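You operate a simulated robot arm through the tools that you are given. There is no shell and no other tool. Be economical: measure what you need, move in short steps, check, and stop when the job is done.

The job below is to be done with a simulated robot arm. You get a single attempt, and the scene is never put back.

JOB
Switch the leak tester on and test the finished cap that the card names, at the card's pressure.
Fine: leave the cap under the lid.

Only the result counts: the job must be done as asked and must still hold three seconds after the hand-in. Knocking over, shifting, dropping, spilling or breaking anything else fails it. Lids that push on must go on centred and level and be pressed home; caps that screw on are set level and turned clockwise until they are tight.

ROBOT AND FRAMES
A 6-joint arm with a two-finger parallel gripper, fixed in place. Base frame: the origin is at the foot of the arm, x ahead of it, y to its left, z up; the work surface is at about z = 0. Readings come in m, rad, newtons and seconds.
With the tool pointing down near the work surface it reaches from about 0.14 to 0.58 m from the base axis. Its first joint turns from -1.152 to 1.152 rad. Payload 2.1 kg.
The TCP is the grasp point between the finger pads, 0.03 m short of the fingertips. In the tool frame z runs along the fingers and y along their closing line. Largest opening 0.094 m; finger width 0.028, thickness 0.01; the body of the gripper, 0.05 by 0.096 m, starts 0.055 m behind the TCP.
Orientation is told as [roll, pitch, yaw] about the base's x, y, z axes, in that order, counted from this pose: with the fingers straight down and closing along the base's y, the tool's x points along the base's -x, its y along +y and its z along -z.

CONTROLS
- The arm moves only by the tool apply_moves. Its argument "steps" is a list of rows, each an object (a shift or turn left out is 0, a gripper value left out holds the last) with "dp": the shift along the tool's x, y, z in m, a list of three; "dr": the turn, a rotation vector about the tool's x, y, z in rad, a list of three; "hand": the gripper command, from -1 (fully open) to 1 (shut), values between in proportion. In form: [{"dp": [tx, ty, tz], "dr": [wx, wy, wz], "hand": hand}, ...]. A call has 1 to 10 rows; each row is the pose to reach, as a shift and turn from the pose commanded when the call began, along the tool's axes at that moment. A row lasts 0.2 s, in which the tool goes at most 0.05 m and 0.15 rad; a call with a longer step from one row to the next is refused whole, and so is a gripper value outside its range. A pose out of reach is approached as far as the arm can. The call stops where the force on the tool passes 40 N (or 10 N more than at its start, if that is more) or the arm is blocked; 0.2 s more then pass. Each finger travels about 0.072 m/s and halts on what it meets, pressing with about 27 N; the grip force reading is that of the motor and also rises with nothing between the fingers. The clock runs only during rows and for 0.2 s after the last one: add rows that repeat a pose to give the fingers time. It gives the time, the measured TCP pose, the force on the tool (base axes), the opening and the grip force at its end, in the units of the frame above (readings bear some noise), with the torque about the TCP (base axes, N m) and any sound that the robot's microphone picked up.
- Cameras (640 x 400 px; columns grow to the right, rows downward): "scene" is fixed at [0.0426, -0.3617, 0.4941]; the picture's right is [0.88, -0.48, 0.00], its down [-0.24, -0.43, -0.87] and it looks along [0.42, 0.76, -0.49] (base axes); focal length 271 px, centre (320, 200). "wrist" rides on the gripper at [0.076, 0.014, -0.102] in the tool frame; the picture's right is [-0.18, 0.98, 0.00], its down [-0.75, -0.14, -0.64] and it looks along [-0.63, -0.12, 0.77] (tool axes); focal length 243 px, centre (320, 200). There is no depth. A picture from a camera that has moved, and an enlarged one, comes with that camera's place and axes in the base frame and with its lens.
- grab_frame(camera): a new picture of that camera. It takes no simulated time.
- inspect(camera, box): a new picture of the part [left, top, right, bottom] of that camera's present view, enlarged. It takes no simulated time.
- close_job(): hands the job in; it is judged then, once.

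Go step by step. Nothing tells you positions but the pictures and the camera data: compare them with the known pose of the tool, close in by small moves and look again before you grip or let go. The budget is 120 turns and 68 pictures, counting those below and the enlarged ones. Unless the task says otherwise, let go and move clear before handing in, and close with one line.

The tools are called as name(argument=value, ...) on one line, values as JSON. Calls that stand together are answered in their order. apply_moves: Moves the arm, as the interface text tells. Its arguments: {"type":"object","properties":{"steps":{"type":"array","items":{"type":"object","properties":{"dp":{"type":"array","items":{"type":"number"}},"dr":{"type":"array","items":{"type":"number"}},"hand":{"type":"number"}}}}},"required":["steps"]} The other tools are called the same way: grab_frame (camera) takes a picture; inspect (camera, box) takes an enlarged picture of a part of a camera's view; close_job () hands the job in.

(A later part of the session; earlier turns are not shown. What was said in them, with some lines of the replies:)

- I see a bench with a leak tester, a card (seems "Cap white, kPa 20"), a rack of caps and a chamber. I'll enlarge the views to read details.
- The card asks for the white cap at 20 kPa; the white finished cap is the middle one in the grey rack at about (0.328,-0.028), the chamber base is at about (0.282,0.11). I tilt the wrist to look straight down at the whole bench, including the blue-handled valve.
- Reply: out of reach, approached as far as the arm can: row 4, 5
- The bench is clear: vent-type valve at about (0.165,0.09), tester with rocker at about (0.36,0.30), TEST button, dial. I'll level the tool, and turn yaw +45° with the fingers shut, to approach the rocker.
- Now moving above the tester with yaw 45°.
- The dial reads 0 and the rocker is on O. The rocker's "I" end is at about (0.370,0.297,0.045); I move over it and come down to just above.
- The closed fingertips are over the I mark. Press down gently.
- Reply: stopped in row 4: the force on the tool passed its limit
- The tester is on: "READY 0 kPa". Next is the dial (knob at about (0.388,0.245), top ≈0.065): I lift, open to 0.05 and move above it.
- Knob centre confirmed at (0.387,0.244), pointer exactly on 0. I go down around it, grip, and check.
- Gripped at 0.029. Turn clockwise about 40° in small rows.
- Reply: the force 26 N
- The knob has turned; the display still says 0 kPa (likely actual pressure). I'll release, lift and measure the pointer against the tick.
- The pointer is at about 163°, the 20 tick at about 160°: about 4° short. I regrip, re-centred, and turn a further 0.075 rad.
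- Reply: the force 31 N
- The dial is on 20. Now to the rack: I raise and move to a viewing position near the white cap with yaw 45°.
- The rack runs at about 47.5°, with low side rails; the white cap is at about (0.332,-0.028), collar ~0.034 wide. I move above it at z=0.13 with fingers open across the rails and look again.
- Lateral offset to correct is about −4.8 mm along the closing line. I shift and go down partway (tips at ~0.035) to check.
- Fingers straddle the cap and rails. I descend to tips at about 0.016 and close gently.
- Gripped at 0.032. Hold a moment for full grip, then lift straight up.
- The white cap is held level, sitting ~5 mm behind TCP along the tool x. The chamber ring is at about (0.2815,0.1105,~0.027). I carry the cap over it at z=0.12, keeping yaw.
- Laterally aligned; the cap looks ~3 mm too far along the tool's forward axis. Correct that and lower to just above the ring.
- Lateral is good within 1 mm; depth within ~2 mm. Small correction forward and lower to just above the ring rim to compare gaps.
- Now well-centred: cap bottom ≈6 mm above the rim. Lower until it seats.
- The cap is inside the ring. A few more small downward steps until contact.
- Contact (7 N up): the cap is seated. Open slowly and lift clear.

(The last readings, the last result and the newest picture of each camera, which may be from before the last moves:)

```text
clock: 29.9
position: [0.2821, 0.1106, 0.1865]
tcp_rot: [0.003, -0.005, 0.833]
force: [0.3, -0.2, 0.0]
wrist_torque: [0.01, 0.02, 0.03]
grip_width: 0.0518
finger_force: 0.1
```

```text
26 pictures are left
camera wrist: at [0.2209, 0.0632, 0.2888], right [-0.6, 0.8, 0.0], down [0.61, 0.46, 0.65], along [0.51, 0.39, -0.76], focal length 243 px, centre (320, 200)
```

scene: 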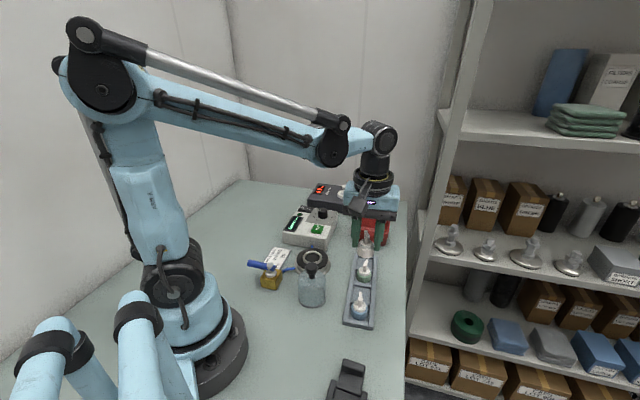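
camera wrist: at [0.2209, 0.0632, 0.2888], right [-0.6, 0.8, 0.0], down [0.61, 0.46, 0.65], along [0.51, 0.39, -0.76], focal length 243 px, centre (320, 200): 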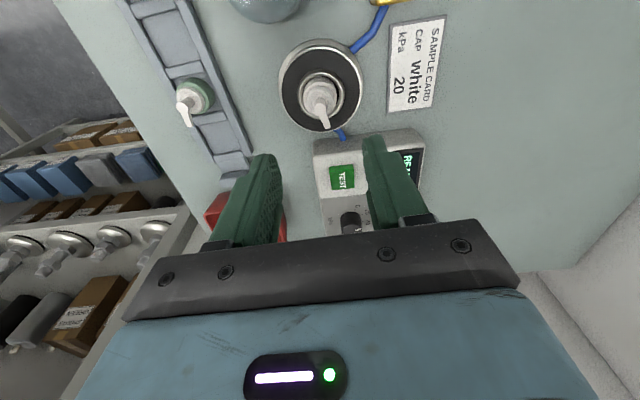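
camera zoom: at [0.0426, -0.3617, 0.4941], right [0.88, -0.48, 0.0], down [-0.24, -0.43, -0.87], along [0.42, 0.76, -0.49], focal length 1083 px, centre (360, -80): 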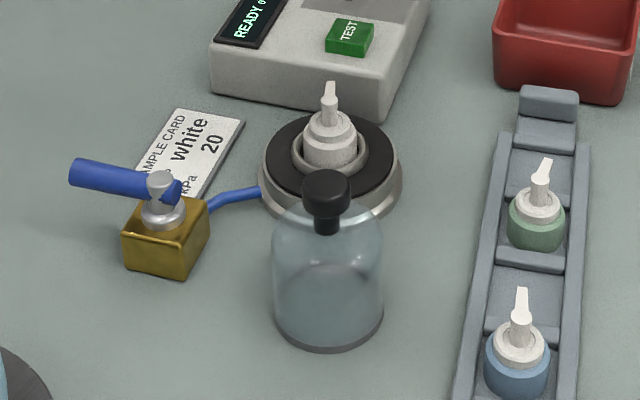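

The cap is seated level in the ring. Next the bell jar ("lid"), at about (0.2315,0.018) with its knob top at z≈0.10; I move above it and look.

apply_moves(steps=[{"dp": [0.034, -0.008, 0]}, {"dp": [0.068, -0.016, 0]}, {"dp": [0.1022, -0.0245, 0]}, {"dp": [0.1022, -0.0245, 0]}])

inspect(camera="wrist", box=[220, 20, 420, 180])

inspect(camera="scene", box=[270, 220, 350, 320])

```text
clock: 30.9
position: [0.2319, 0.0192, 0.186]
tcp_rot: [0.004, -0.005, 0.831]
force: [-0.3, 0.2, -0.3]
wrist_torque: [-0.02, 0.02, 0.02]
grip_width: 0.0516
finger_force: 0.2
```

```text
2.50 times, centred on (320, 100) of wrist
camera zoom: at [0.1703, -0.0282, 0.2881], right [-0.6, 0.8, 0.0], down [0.61, 0.46, 0.65], along [0.51, 0.39, -0.76], focal length 606 px, centre (320, 450)
```

zoom: 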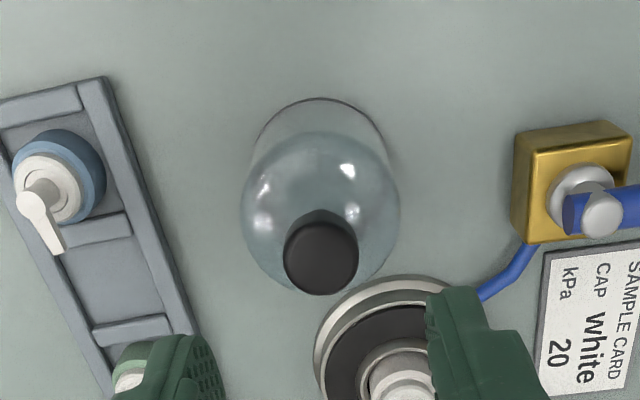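

```text
4.00 times, centred on (310, 270) of scene
camera zoom: at [0.0426, -0.3617, 0.4941], right [0.88, -0.48, 0.0], down [-0.24, -0.43, -0.87], along [0.42, 0.76, -0.49], focal length 1083 px, centre (360, -80)
```

zoom: 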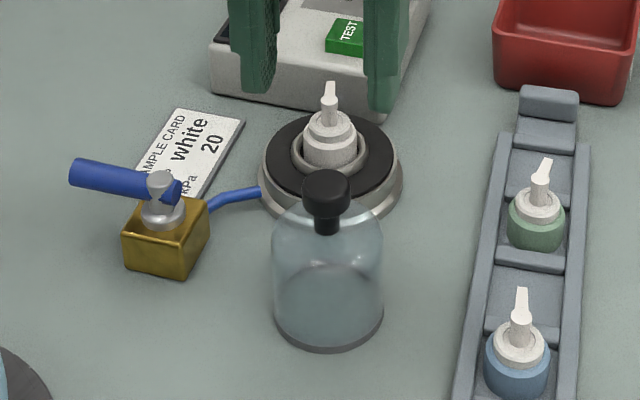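

Both cameras agree on the knob at (0.232,0.0185,0.098). The tool is centred; descend to TCP z≈0.108 and close on the knob.

apply_moves(steps=[{"dp": [0, -0.0005, 0.03]}, {"dp": [0, -0.0005, 0.055]}, {"dp": [0, -0.0005, 0.078]}, {"dp": [0, -0.0005, 0.078]}])

inspect(camera="scene", box=[270, 220, 350, 320])

```text
clock: 31.9
position: [0.2327, 0.0214, 0.107]
tcp_rot: [0.003, -0.005, 0.832]
force: [0.8, 1.1, -0.5]
wrist_torque: [-0.01, -0.01, -0.01]
grip_width: 0.0517
finger_force: 0.1
```

```text
4.00 times, centred on (310, 270) of scene
camera zoom: at [0.0426, -0.3617, 0.4941], right [0.88, -0.48, 0.0], down [-0.24, -0.43, -0.87], along [0.42, 0.76, -0.49], focal length 1083 px, centre (360, -80)
```

zoom: 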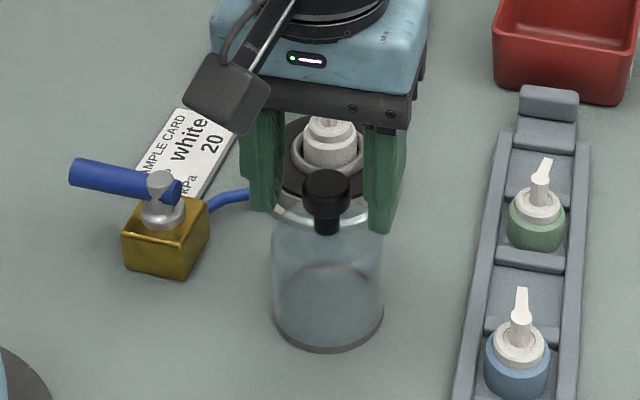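

Fingers straddle the knob evenly. Close and lift a little.

apply_moves(steps=[{"hand": 0.4}, {"hand": 0.7}, {"hand": 0.7}, {"hand": 0.7}, {"hand": 0.7}, {"dp": [0, 0, -0.01], "hand": 0.7}, {"dp": [0, 0, -0.025], "hand": 0.7}, {"dp": [0, 0, -0.025], "hand": 0.7}])

inspect(camera="scene", box=[270, 220, 350, 320])

```text
clock: 33.6
position: [0.2323, 0.0196, 0.1311]
tcp_rot: [0.003, -0.005, 0.831]
force: [-0.2, -0.3, -0.4]
wrist_torque: [-0.02, 0.01, -0.04]
grip_width: 0.0242
finger_force: 26.8
```

```text
4.00 times, centred on (310, 270) of scene
camera zoom: at [0.0426, -0.3617, 0.4941], right [0.88, -0.48, 0.0], down [-0.24, -0.43, -0.87], along [0.42, 0.76, -0.49], focal length 1083 px, centre (360, -80)
```

zoom: 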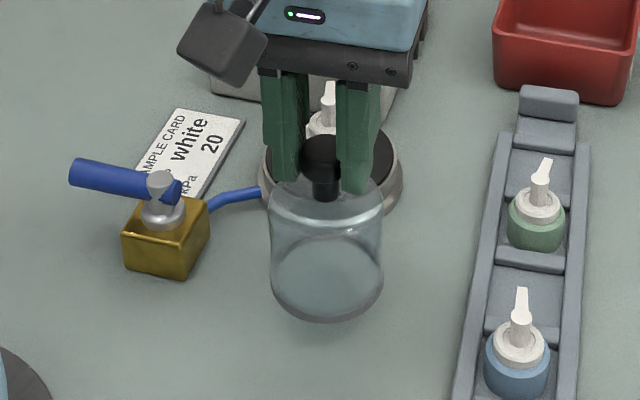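

The jar is held. Lift to clear the cap, carry over the chamber, and check alignment.

apply_moves(steps=[{"dp": [0, 0, -0.03]}, {"dp": [0, 0, -0.06]}, {"dp": [0, 0, -0.084]}, {"dp": [-0.033, 0.008, -0.084]}, {"dp": [-0.066, 0.016, -0.084]}, {"dp": [-0.1, 0.0251, -0.084]}, {"dp": [-0.1, 0.0251, -0.084]}])

inspect(camera="scene", box=[270, 190, 350, 290])

inspect(camera="wrist", box=[220, 20, 420, 200])

```text
clock: 35.2
position: [0.2832, 0.1112, 0.2157]
tcp_rot: [0.004, -0.005, 0.833]
force: [-0.5, -0.4, -0.2]
wrist_torque: [0.01, 0.0, -0.02]
grip_width: 0.0245
finger_force: 27.3
```

```text
4.00 times, centred on (310, 240) of scene
camera zoom: at [0.0426, -0.3617, 0.4941], right [0.88, -0.48, 0.0], down [-0.24, -0.43, -0.87], along [0.42, 0.76, -0.49], focal length 1083 px, centre (360, 40)
```

zoom: 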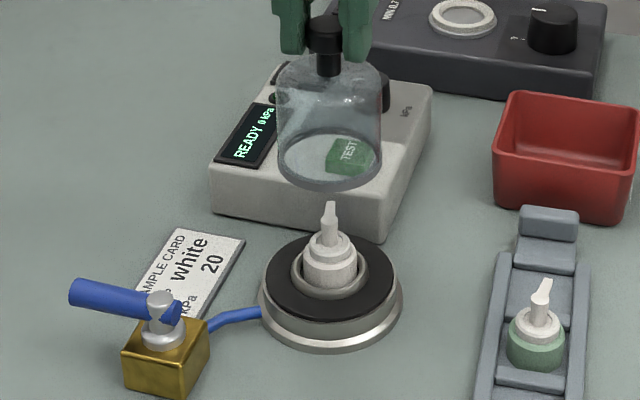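

```text
2.22 times, centred on (320, 110) of wrist
camera zoom: at [0.2215, 0.0639, 0.3189], right [-0.6, 0.8, 0.0], down [0.61, 0.46, 0.65], along [0.51, 0.39, -0.76], focal length 539 px, centre (320, 400)
```

zoom: 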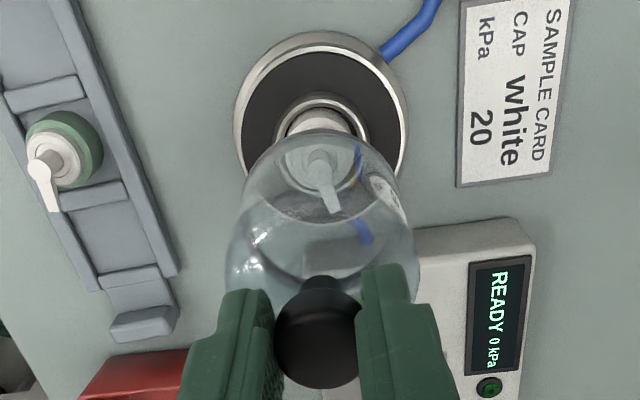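

The jar is close to coaxial; I correct ~2.5 mm back and lower partway over the cap, then check.

apply_moves(steps=[{"dp": [0.0027, 0, 0.01]}, {"dp": [0.0027, 0, 0.025]}, {"dp": [0.0027, 0, 0.045]}, {"dp": [0.0027, 0, 0.06]}, {"dp": [0.0027, 0, 0.06]}])

inspect(camera="scene", box=[276, 215, 346, 285])

inspect(camera="wrist", box=[240, 40, 400, 200])

```text
clock: 36.5
position: [0.28, 0.1086, 0.156]
tcp_rot: [0.004, -0.006, 0.831]
force: [-0.7, 0.0, -0.8]
wrist_torque: [-0.04, -0.03, 0.02]
grip_width: 0.0242
finger_force: 27.0
```

```text
5.71 times, centred on (311, 250) of scene
camera zoom: at [0.0426, -0.3617, 0.4941], right [0.88, -0.48, 0.0], down [-0.24, -0.43, -0.87], along [0.42, 0.76, -0.49], focal length 1548 px, centre (371, -86)
```

zoom: 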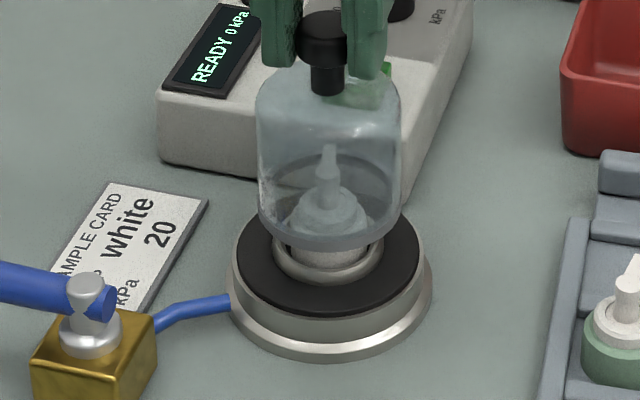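

```text
2.50 times, centred on (320, 120) of wrist
camera zoom: at [0.2195, 0.0608, 0.2587], right [-0.6, 0.8, 0.0], down [0.61, 0.46, 0.65], along [0.51, 0.39, -0.76], focal length 606 px, centre (320, 400)
```

zoom: 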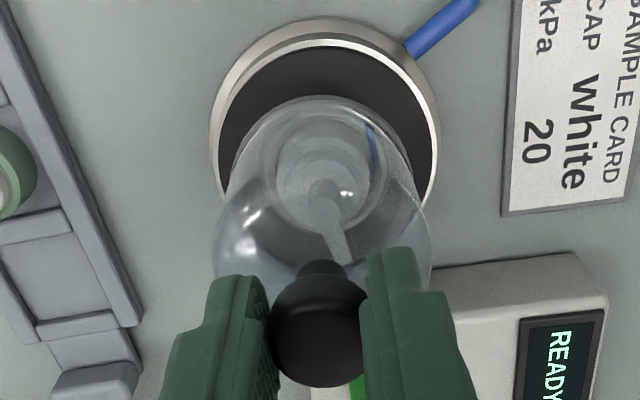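

The jar is coaxial with the base within ~1 mm, about 28 mm above it. Lower gently to contact.

apply_moves(steps=[{"dp": [0.0004, 0, 0.01]}, {"dp": [0.0004, 0, 0.018]}, {"dp": [0.0004, 0, 0.023]}, {"dp": [0.0004, 0, 0.0255]}, {"dp": [0.0004, 0, 0.0275]}, {"dp": [0.0004, 0, 0.0275]}])

inspect(camera="scene", box=[276, 215, 346, 285])

```text
clock: 37.9
position: [0.2789, 0.1097, 0.127]
tcp_rot: [0.006, -0.005, 0.833]
force: [-7.4, 3.3, 23.0]
wrist_torque: [0.06, 0.15, 0.02]
grip_width: 0.0244
finger_force: 26.7
```

```text
5.71 times, centred on (311, 250) of scene
camera zoom: at [0.0425, -0.3617, 0.4941], right [0.88, -0.48, 0.0], down [-0.24, -0.43, -0.87], along [0.42, 0.76, -0.49], focal length 1548 px, centre (371, -86)
```

zoom: 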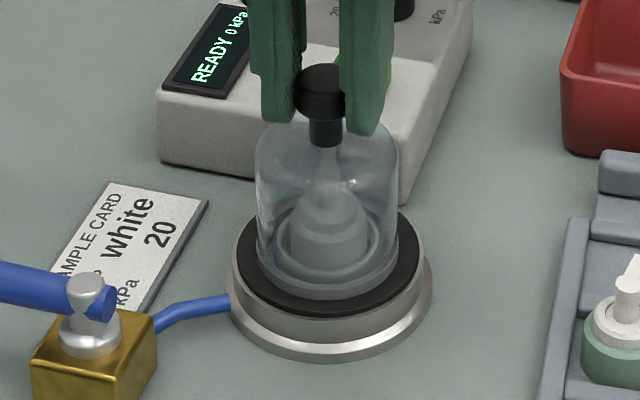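

The jar is down on its gasket (23 N). I ease off slightly, open and rise.

apply_moves(steps=[{"dp": [0, 0, -0.001], "hand": 0.7}, {"dp": [0, 0, -0.001], "hand": 0.3}, {"dp": [0, 0, -0.001], "hand": -0.1}, {"dp": [0, 0, -0.001], "hand": -0.1}, {"dp": [0, 0, -0.001], "hand": -0.1}, {"dp": [0, 0, -0.04], "hand": -0.1}, {"dp": [0, 0, -0.08], "hand": -0.1}, {"dp": [0, 0, -0.08], "hand": -0.1}])

inspect(camera="scene", box=[246, 205, 346, 300])

inspect(camera="wrist", box=[240, 0, 480, 180])

```text
clock: 39.6
position: [0.2781, 0.108, 0.2104]
tcp_rot: [0.006, -0.005, 0.833]
force: [-0.9, -0.5, 0.1]
wrist_torque: [-0.01, -0.01, -0.02]
grip_width: 0.0519
finger_force: 0.0
```

```text
4.21 times, centred on (296, 252) of scene
camera zoom: at [0.0426, -0.3617, 0.4941], right [0.88, -0.48, 0.0], down [-0.24, -0.43, -0.87], along [0.42, 0.76, -0.49], focal length 1140 px, centre (421, -21)
```

zoom: 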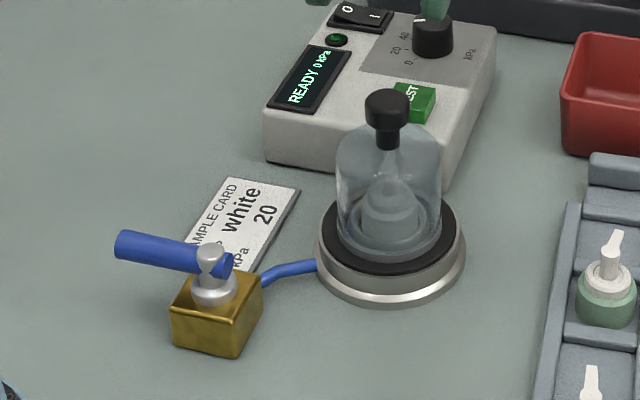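

```text
2.22 times, centred on (360, 90) of wrist
camera zoom: at [0.2156, 0.0615, 0.3129], right [-0.6, 0.8, 0.0], down [0.61, 0.46, 0.65], along [0.51, 0.39, -0.76], focal length 539 px, centre (231, 444)
```

zoom: 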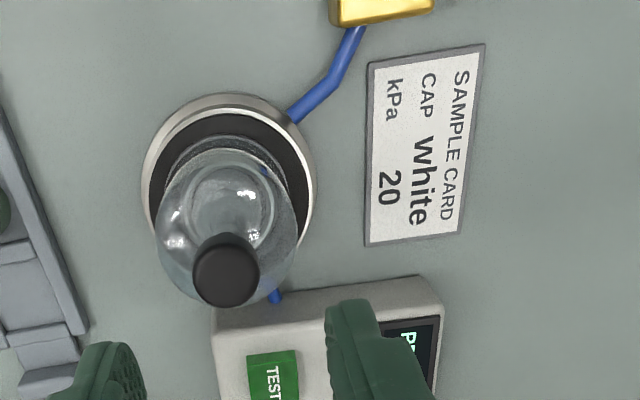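

Jar sits level and centred. The valve handle lies crosswise to its hose (closed, as far as I can see). Next I press TEST at about (0.336,0.183) with shut fingers.

apply_moves(steps=[{"dp": [-0.031, 0.003, 0], "hand": 1}, {"dp": [-0.063, 0.005, 0], "hand": 1}, {"dp": [-0.0942, 0.0078, 0], "hand": 1}, {"dp": [-0.0942, 0.0078, 0.04]}, {"dp": [-0.0942, 0.0078, 0.08]}, {"dp": [-0.0942, 0.0078, 0.108]}, {"dp": [-0.0942, 0.0078, 0.108]}])

inspect(camera="scene", box=[270, 180, 350, 250])

inspect(camera="wrist", box=[220, 20, 420, 180])

```text
clock: 41.2
position: [0.338, 0.1827, 0.1017]
tcp_rot: [0.004, -0.005, 0.832]
force: [-0.1, 0.8, -0.1]
wrist_torque: [0.01, -0.01, 0.02]
grip_width: 0.0
finger_force: 26.9
```

```text
5.71 times, centred on (310, 215) of scene
camera zoom: at [0.0426, -0.3617, 0.4941], right [0.88, -0.48, 0.0], down [-0.24, -0.43, -0.87], along [0.42, 0.76, -0.49], focal length 1548 px, centre (377, 114)
```

zoom: 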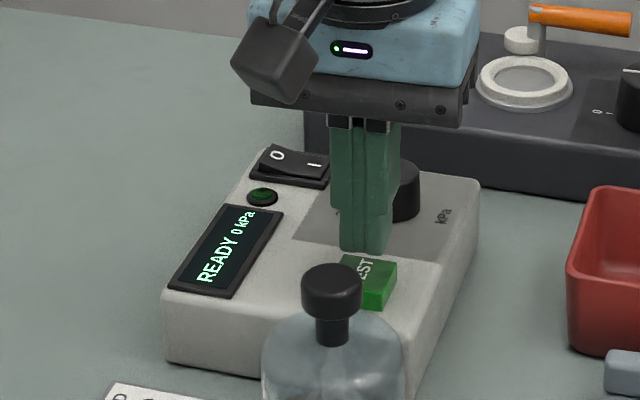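

```text
2.50 times, centred on (320, 100) of wrist
camera zoom: at [0.2765, 0.136, 0.2043], right [-0.6, 0.8, 0.0], down [0.61, 0.46, 0.65], along [0.51, 0.39, -0.76], focal length 606 px, centre (320, 450)
```

zoom: 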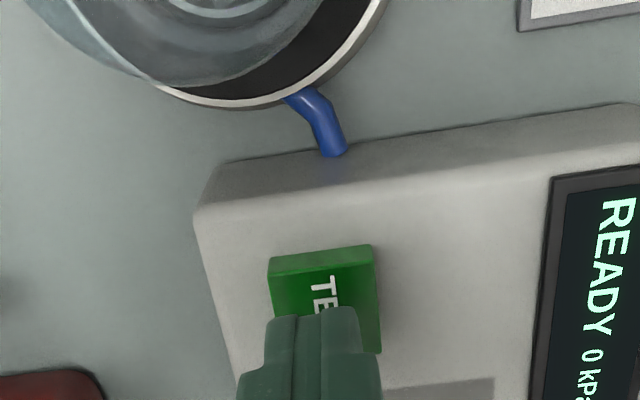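

The tip is over the button within 2 mm. Press.

apply_moves(steps=[{"dp": [0.0012, 0.0012, 0.008]}, {"dp": [0.0012, 0.0012, 0.013]}, {"dp": [0.0012, 0.0012, 0.016]}, {"dp": [0.0012, 0.0012, 0.019]}, {"dp": [0.0012, 0.0012, 0.021]}, {"dp": [0.0012, 0.0012, 0.023]}])

inspect(camera="scene", box=[270, 180, 350, 250])

```text
clock: 42.6
position: [0.3352, 0.183, 0.0777]
tcp_rot: [0.003, -0.005, 0.833]
force: [1.6, 2.1, 21.1]
wrist_torque: [0.03, -0.06, 0.0]
grip_width: 0.0
finger_force: 26.5
heard: click
```

```text
5.71 times, centred on (310, 215) of scene
camera zoom: at [0.0425, -0.3617, 0.4941], right [0.88, -0.48, 0.0], down [-0.24, -0.43, -0.87], along [0.42, 0.76, -0.49], focal length 1548 px, centre (377, 114)
```

zoom: 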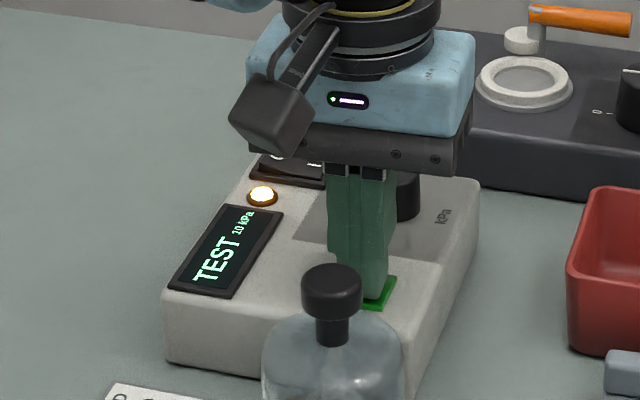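

A click; the display shows "TEST 10 kPa" and rising. I lift off and wait for the result.

apply_moves(steps=[{"dp": [0, 0, -0.02]}, {"dp": [0, 0, -0.05]}, {"dp": [0, 0, -0.09]}, {"dp": [0, 0, -0.13]}, {"dp": [0, 0, -0.13]}, {"dp": [0, 0, -0.13]}, {"dp": [0, 0, -0.13]}, {"dp": [0, 0, -0.13]}, {"dp": [0, 0, -0.13]}, {"dp": [0, 0, -0.13]}])

inspect(camera="scene", box=[250, 180, 350, 300])

```text
clock: 44.9
position: [0.3343, 0.1815, 0.2084]
tcp_rot: [0.004, -0.005, 0.833]
force: [0.3, 0.5, -0.4]
wrist_torque: [-0.01, 0.01, 0.04]
grip_width: 0.0
finger_force: 27.2
```

```text
3.33 times, centred on (300, 240) of scene
camera zoom: at [0.0426, -0.3617, 0.4941], right [0.88, -0.48, 0.0], down [-0.24, -0.43, -0.87], along [0.42, 0.76, -0.49], focal length 903 px, centre (387, 67)
```

zoom: 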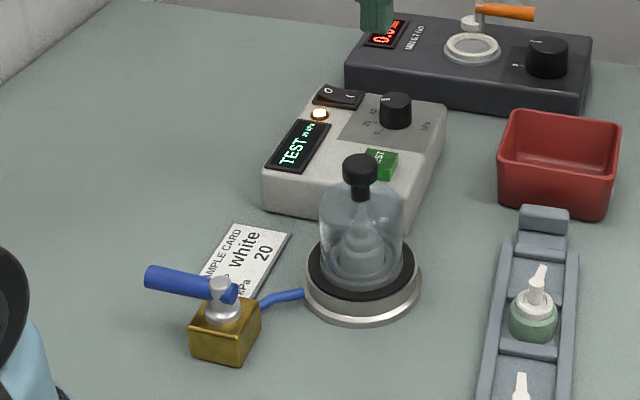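

Still testing; wait a little more and zoom on the display.

apply_moves(steps=[{"dp": [0, 0, 0]}, {"dp": [0, 0, 0]}, {"dp": [0, 0, 0]}, {"dp": [0, 0, 0]}, {"dp": [0, 0, 0]}, {"dp": [0, 0, 0]}, {"dp": [0, 0, 0]}, {"dp": [0, 0, 0]}, {"dp": [0, 0, 0]}, {"dp": [0, 0, 0]}])

inspect(camera="scene", box=[280, 195, 340, 235])

```text
clock: 47.0
position: [0.3347, 0.1815, 0.207]
tcp_rot: [0.002, -0.005, 0.832]
force: [-0.6, 0.5, 0.3]
wrist_torque: [0.0, -0.01, -0.05]
grip_width: 0.0
finger_force: 27.4
```

```text
10.00 times, centred on (310, 215) of scene
camera zoom: at [0.0426, -0.3617, 0.4941], right [0.88, -0.48, 0.0], down [-0.24, -0.43, -0.87], along [0.42, 0.76, -0.49], focal length 2708 px, centre (420, 50)
```

zoom: 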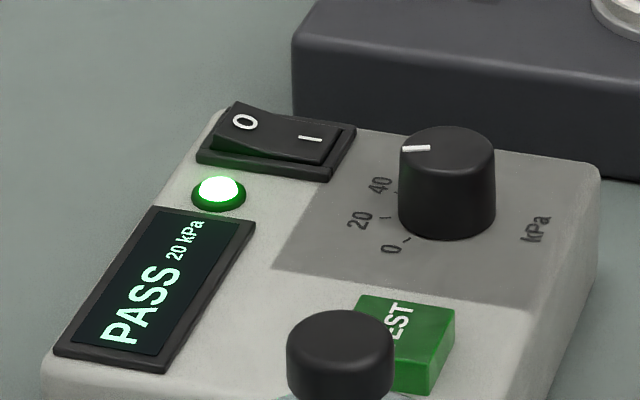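

The display shows "PASS 20 kPa" with a green lamp. The cap is under the lid and the arm is clear, so I hand in.

close_job()

```text
The job is handed in.
```

The leak tester is on, and the white cap was tested at 20 kPa with the display reading PASS. The cap is still under the lid.
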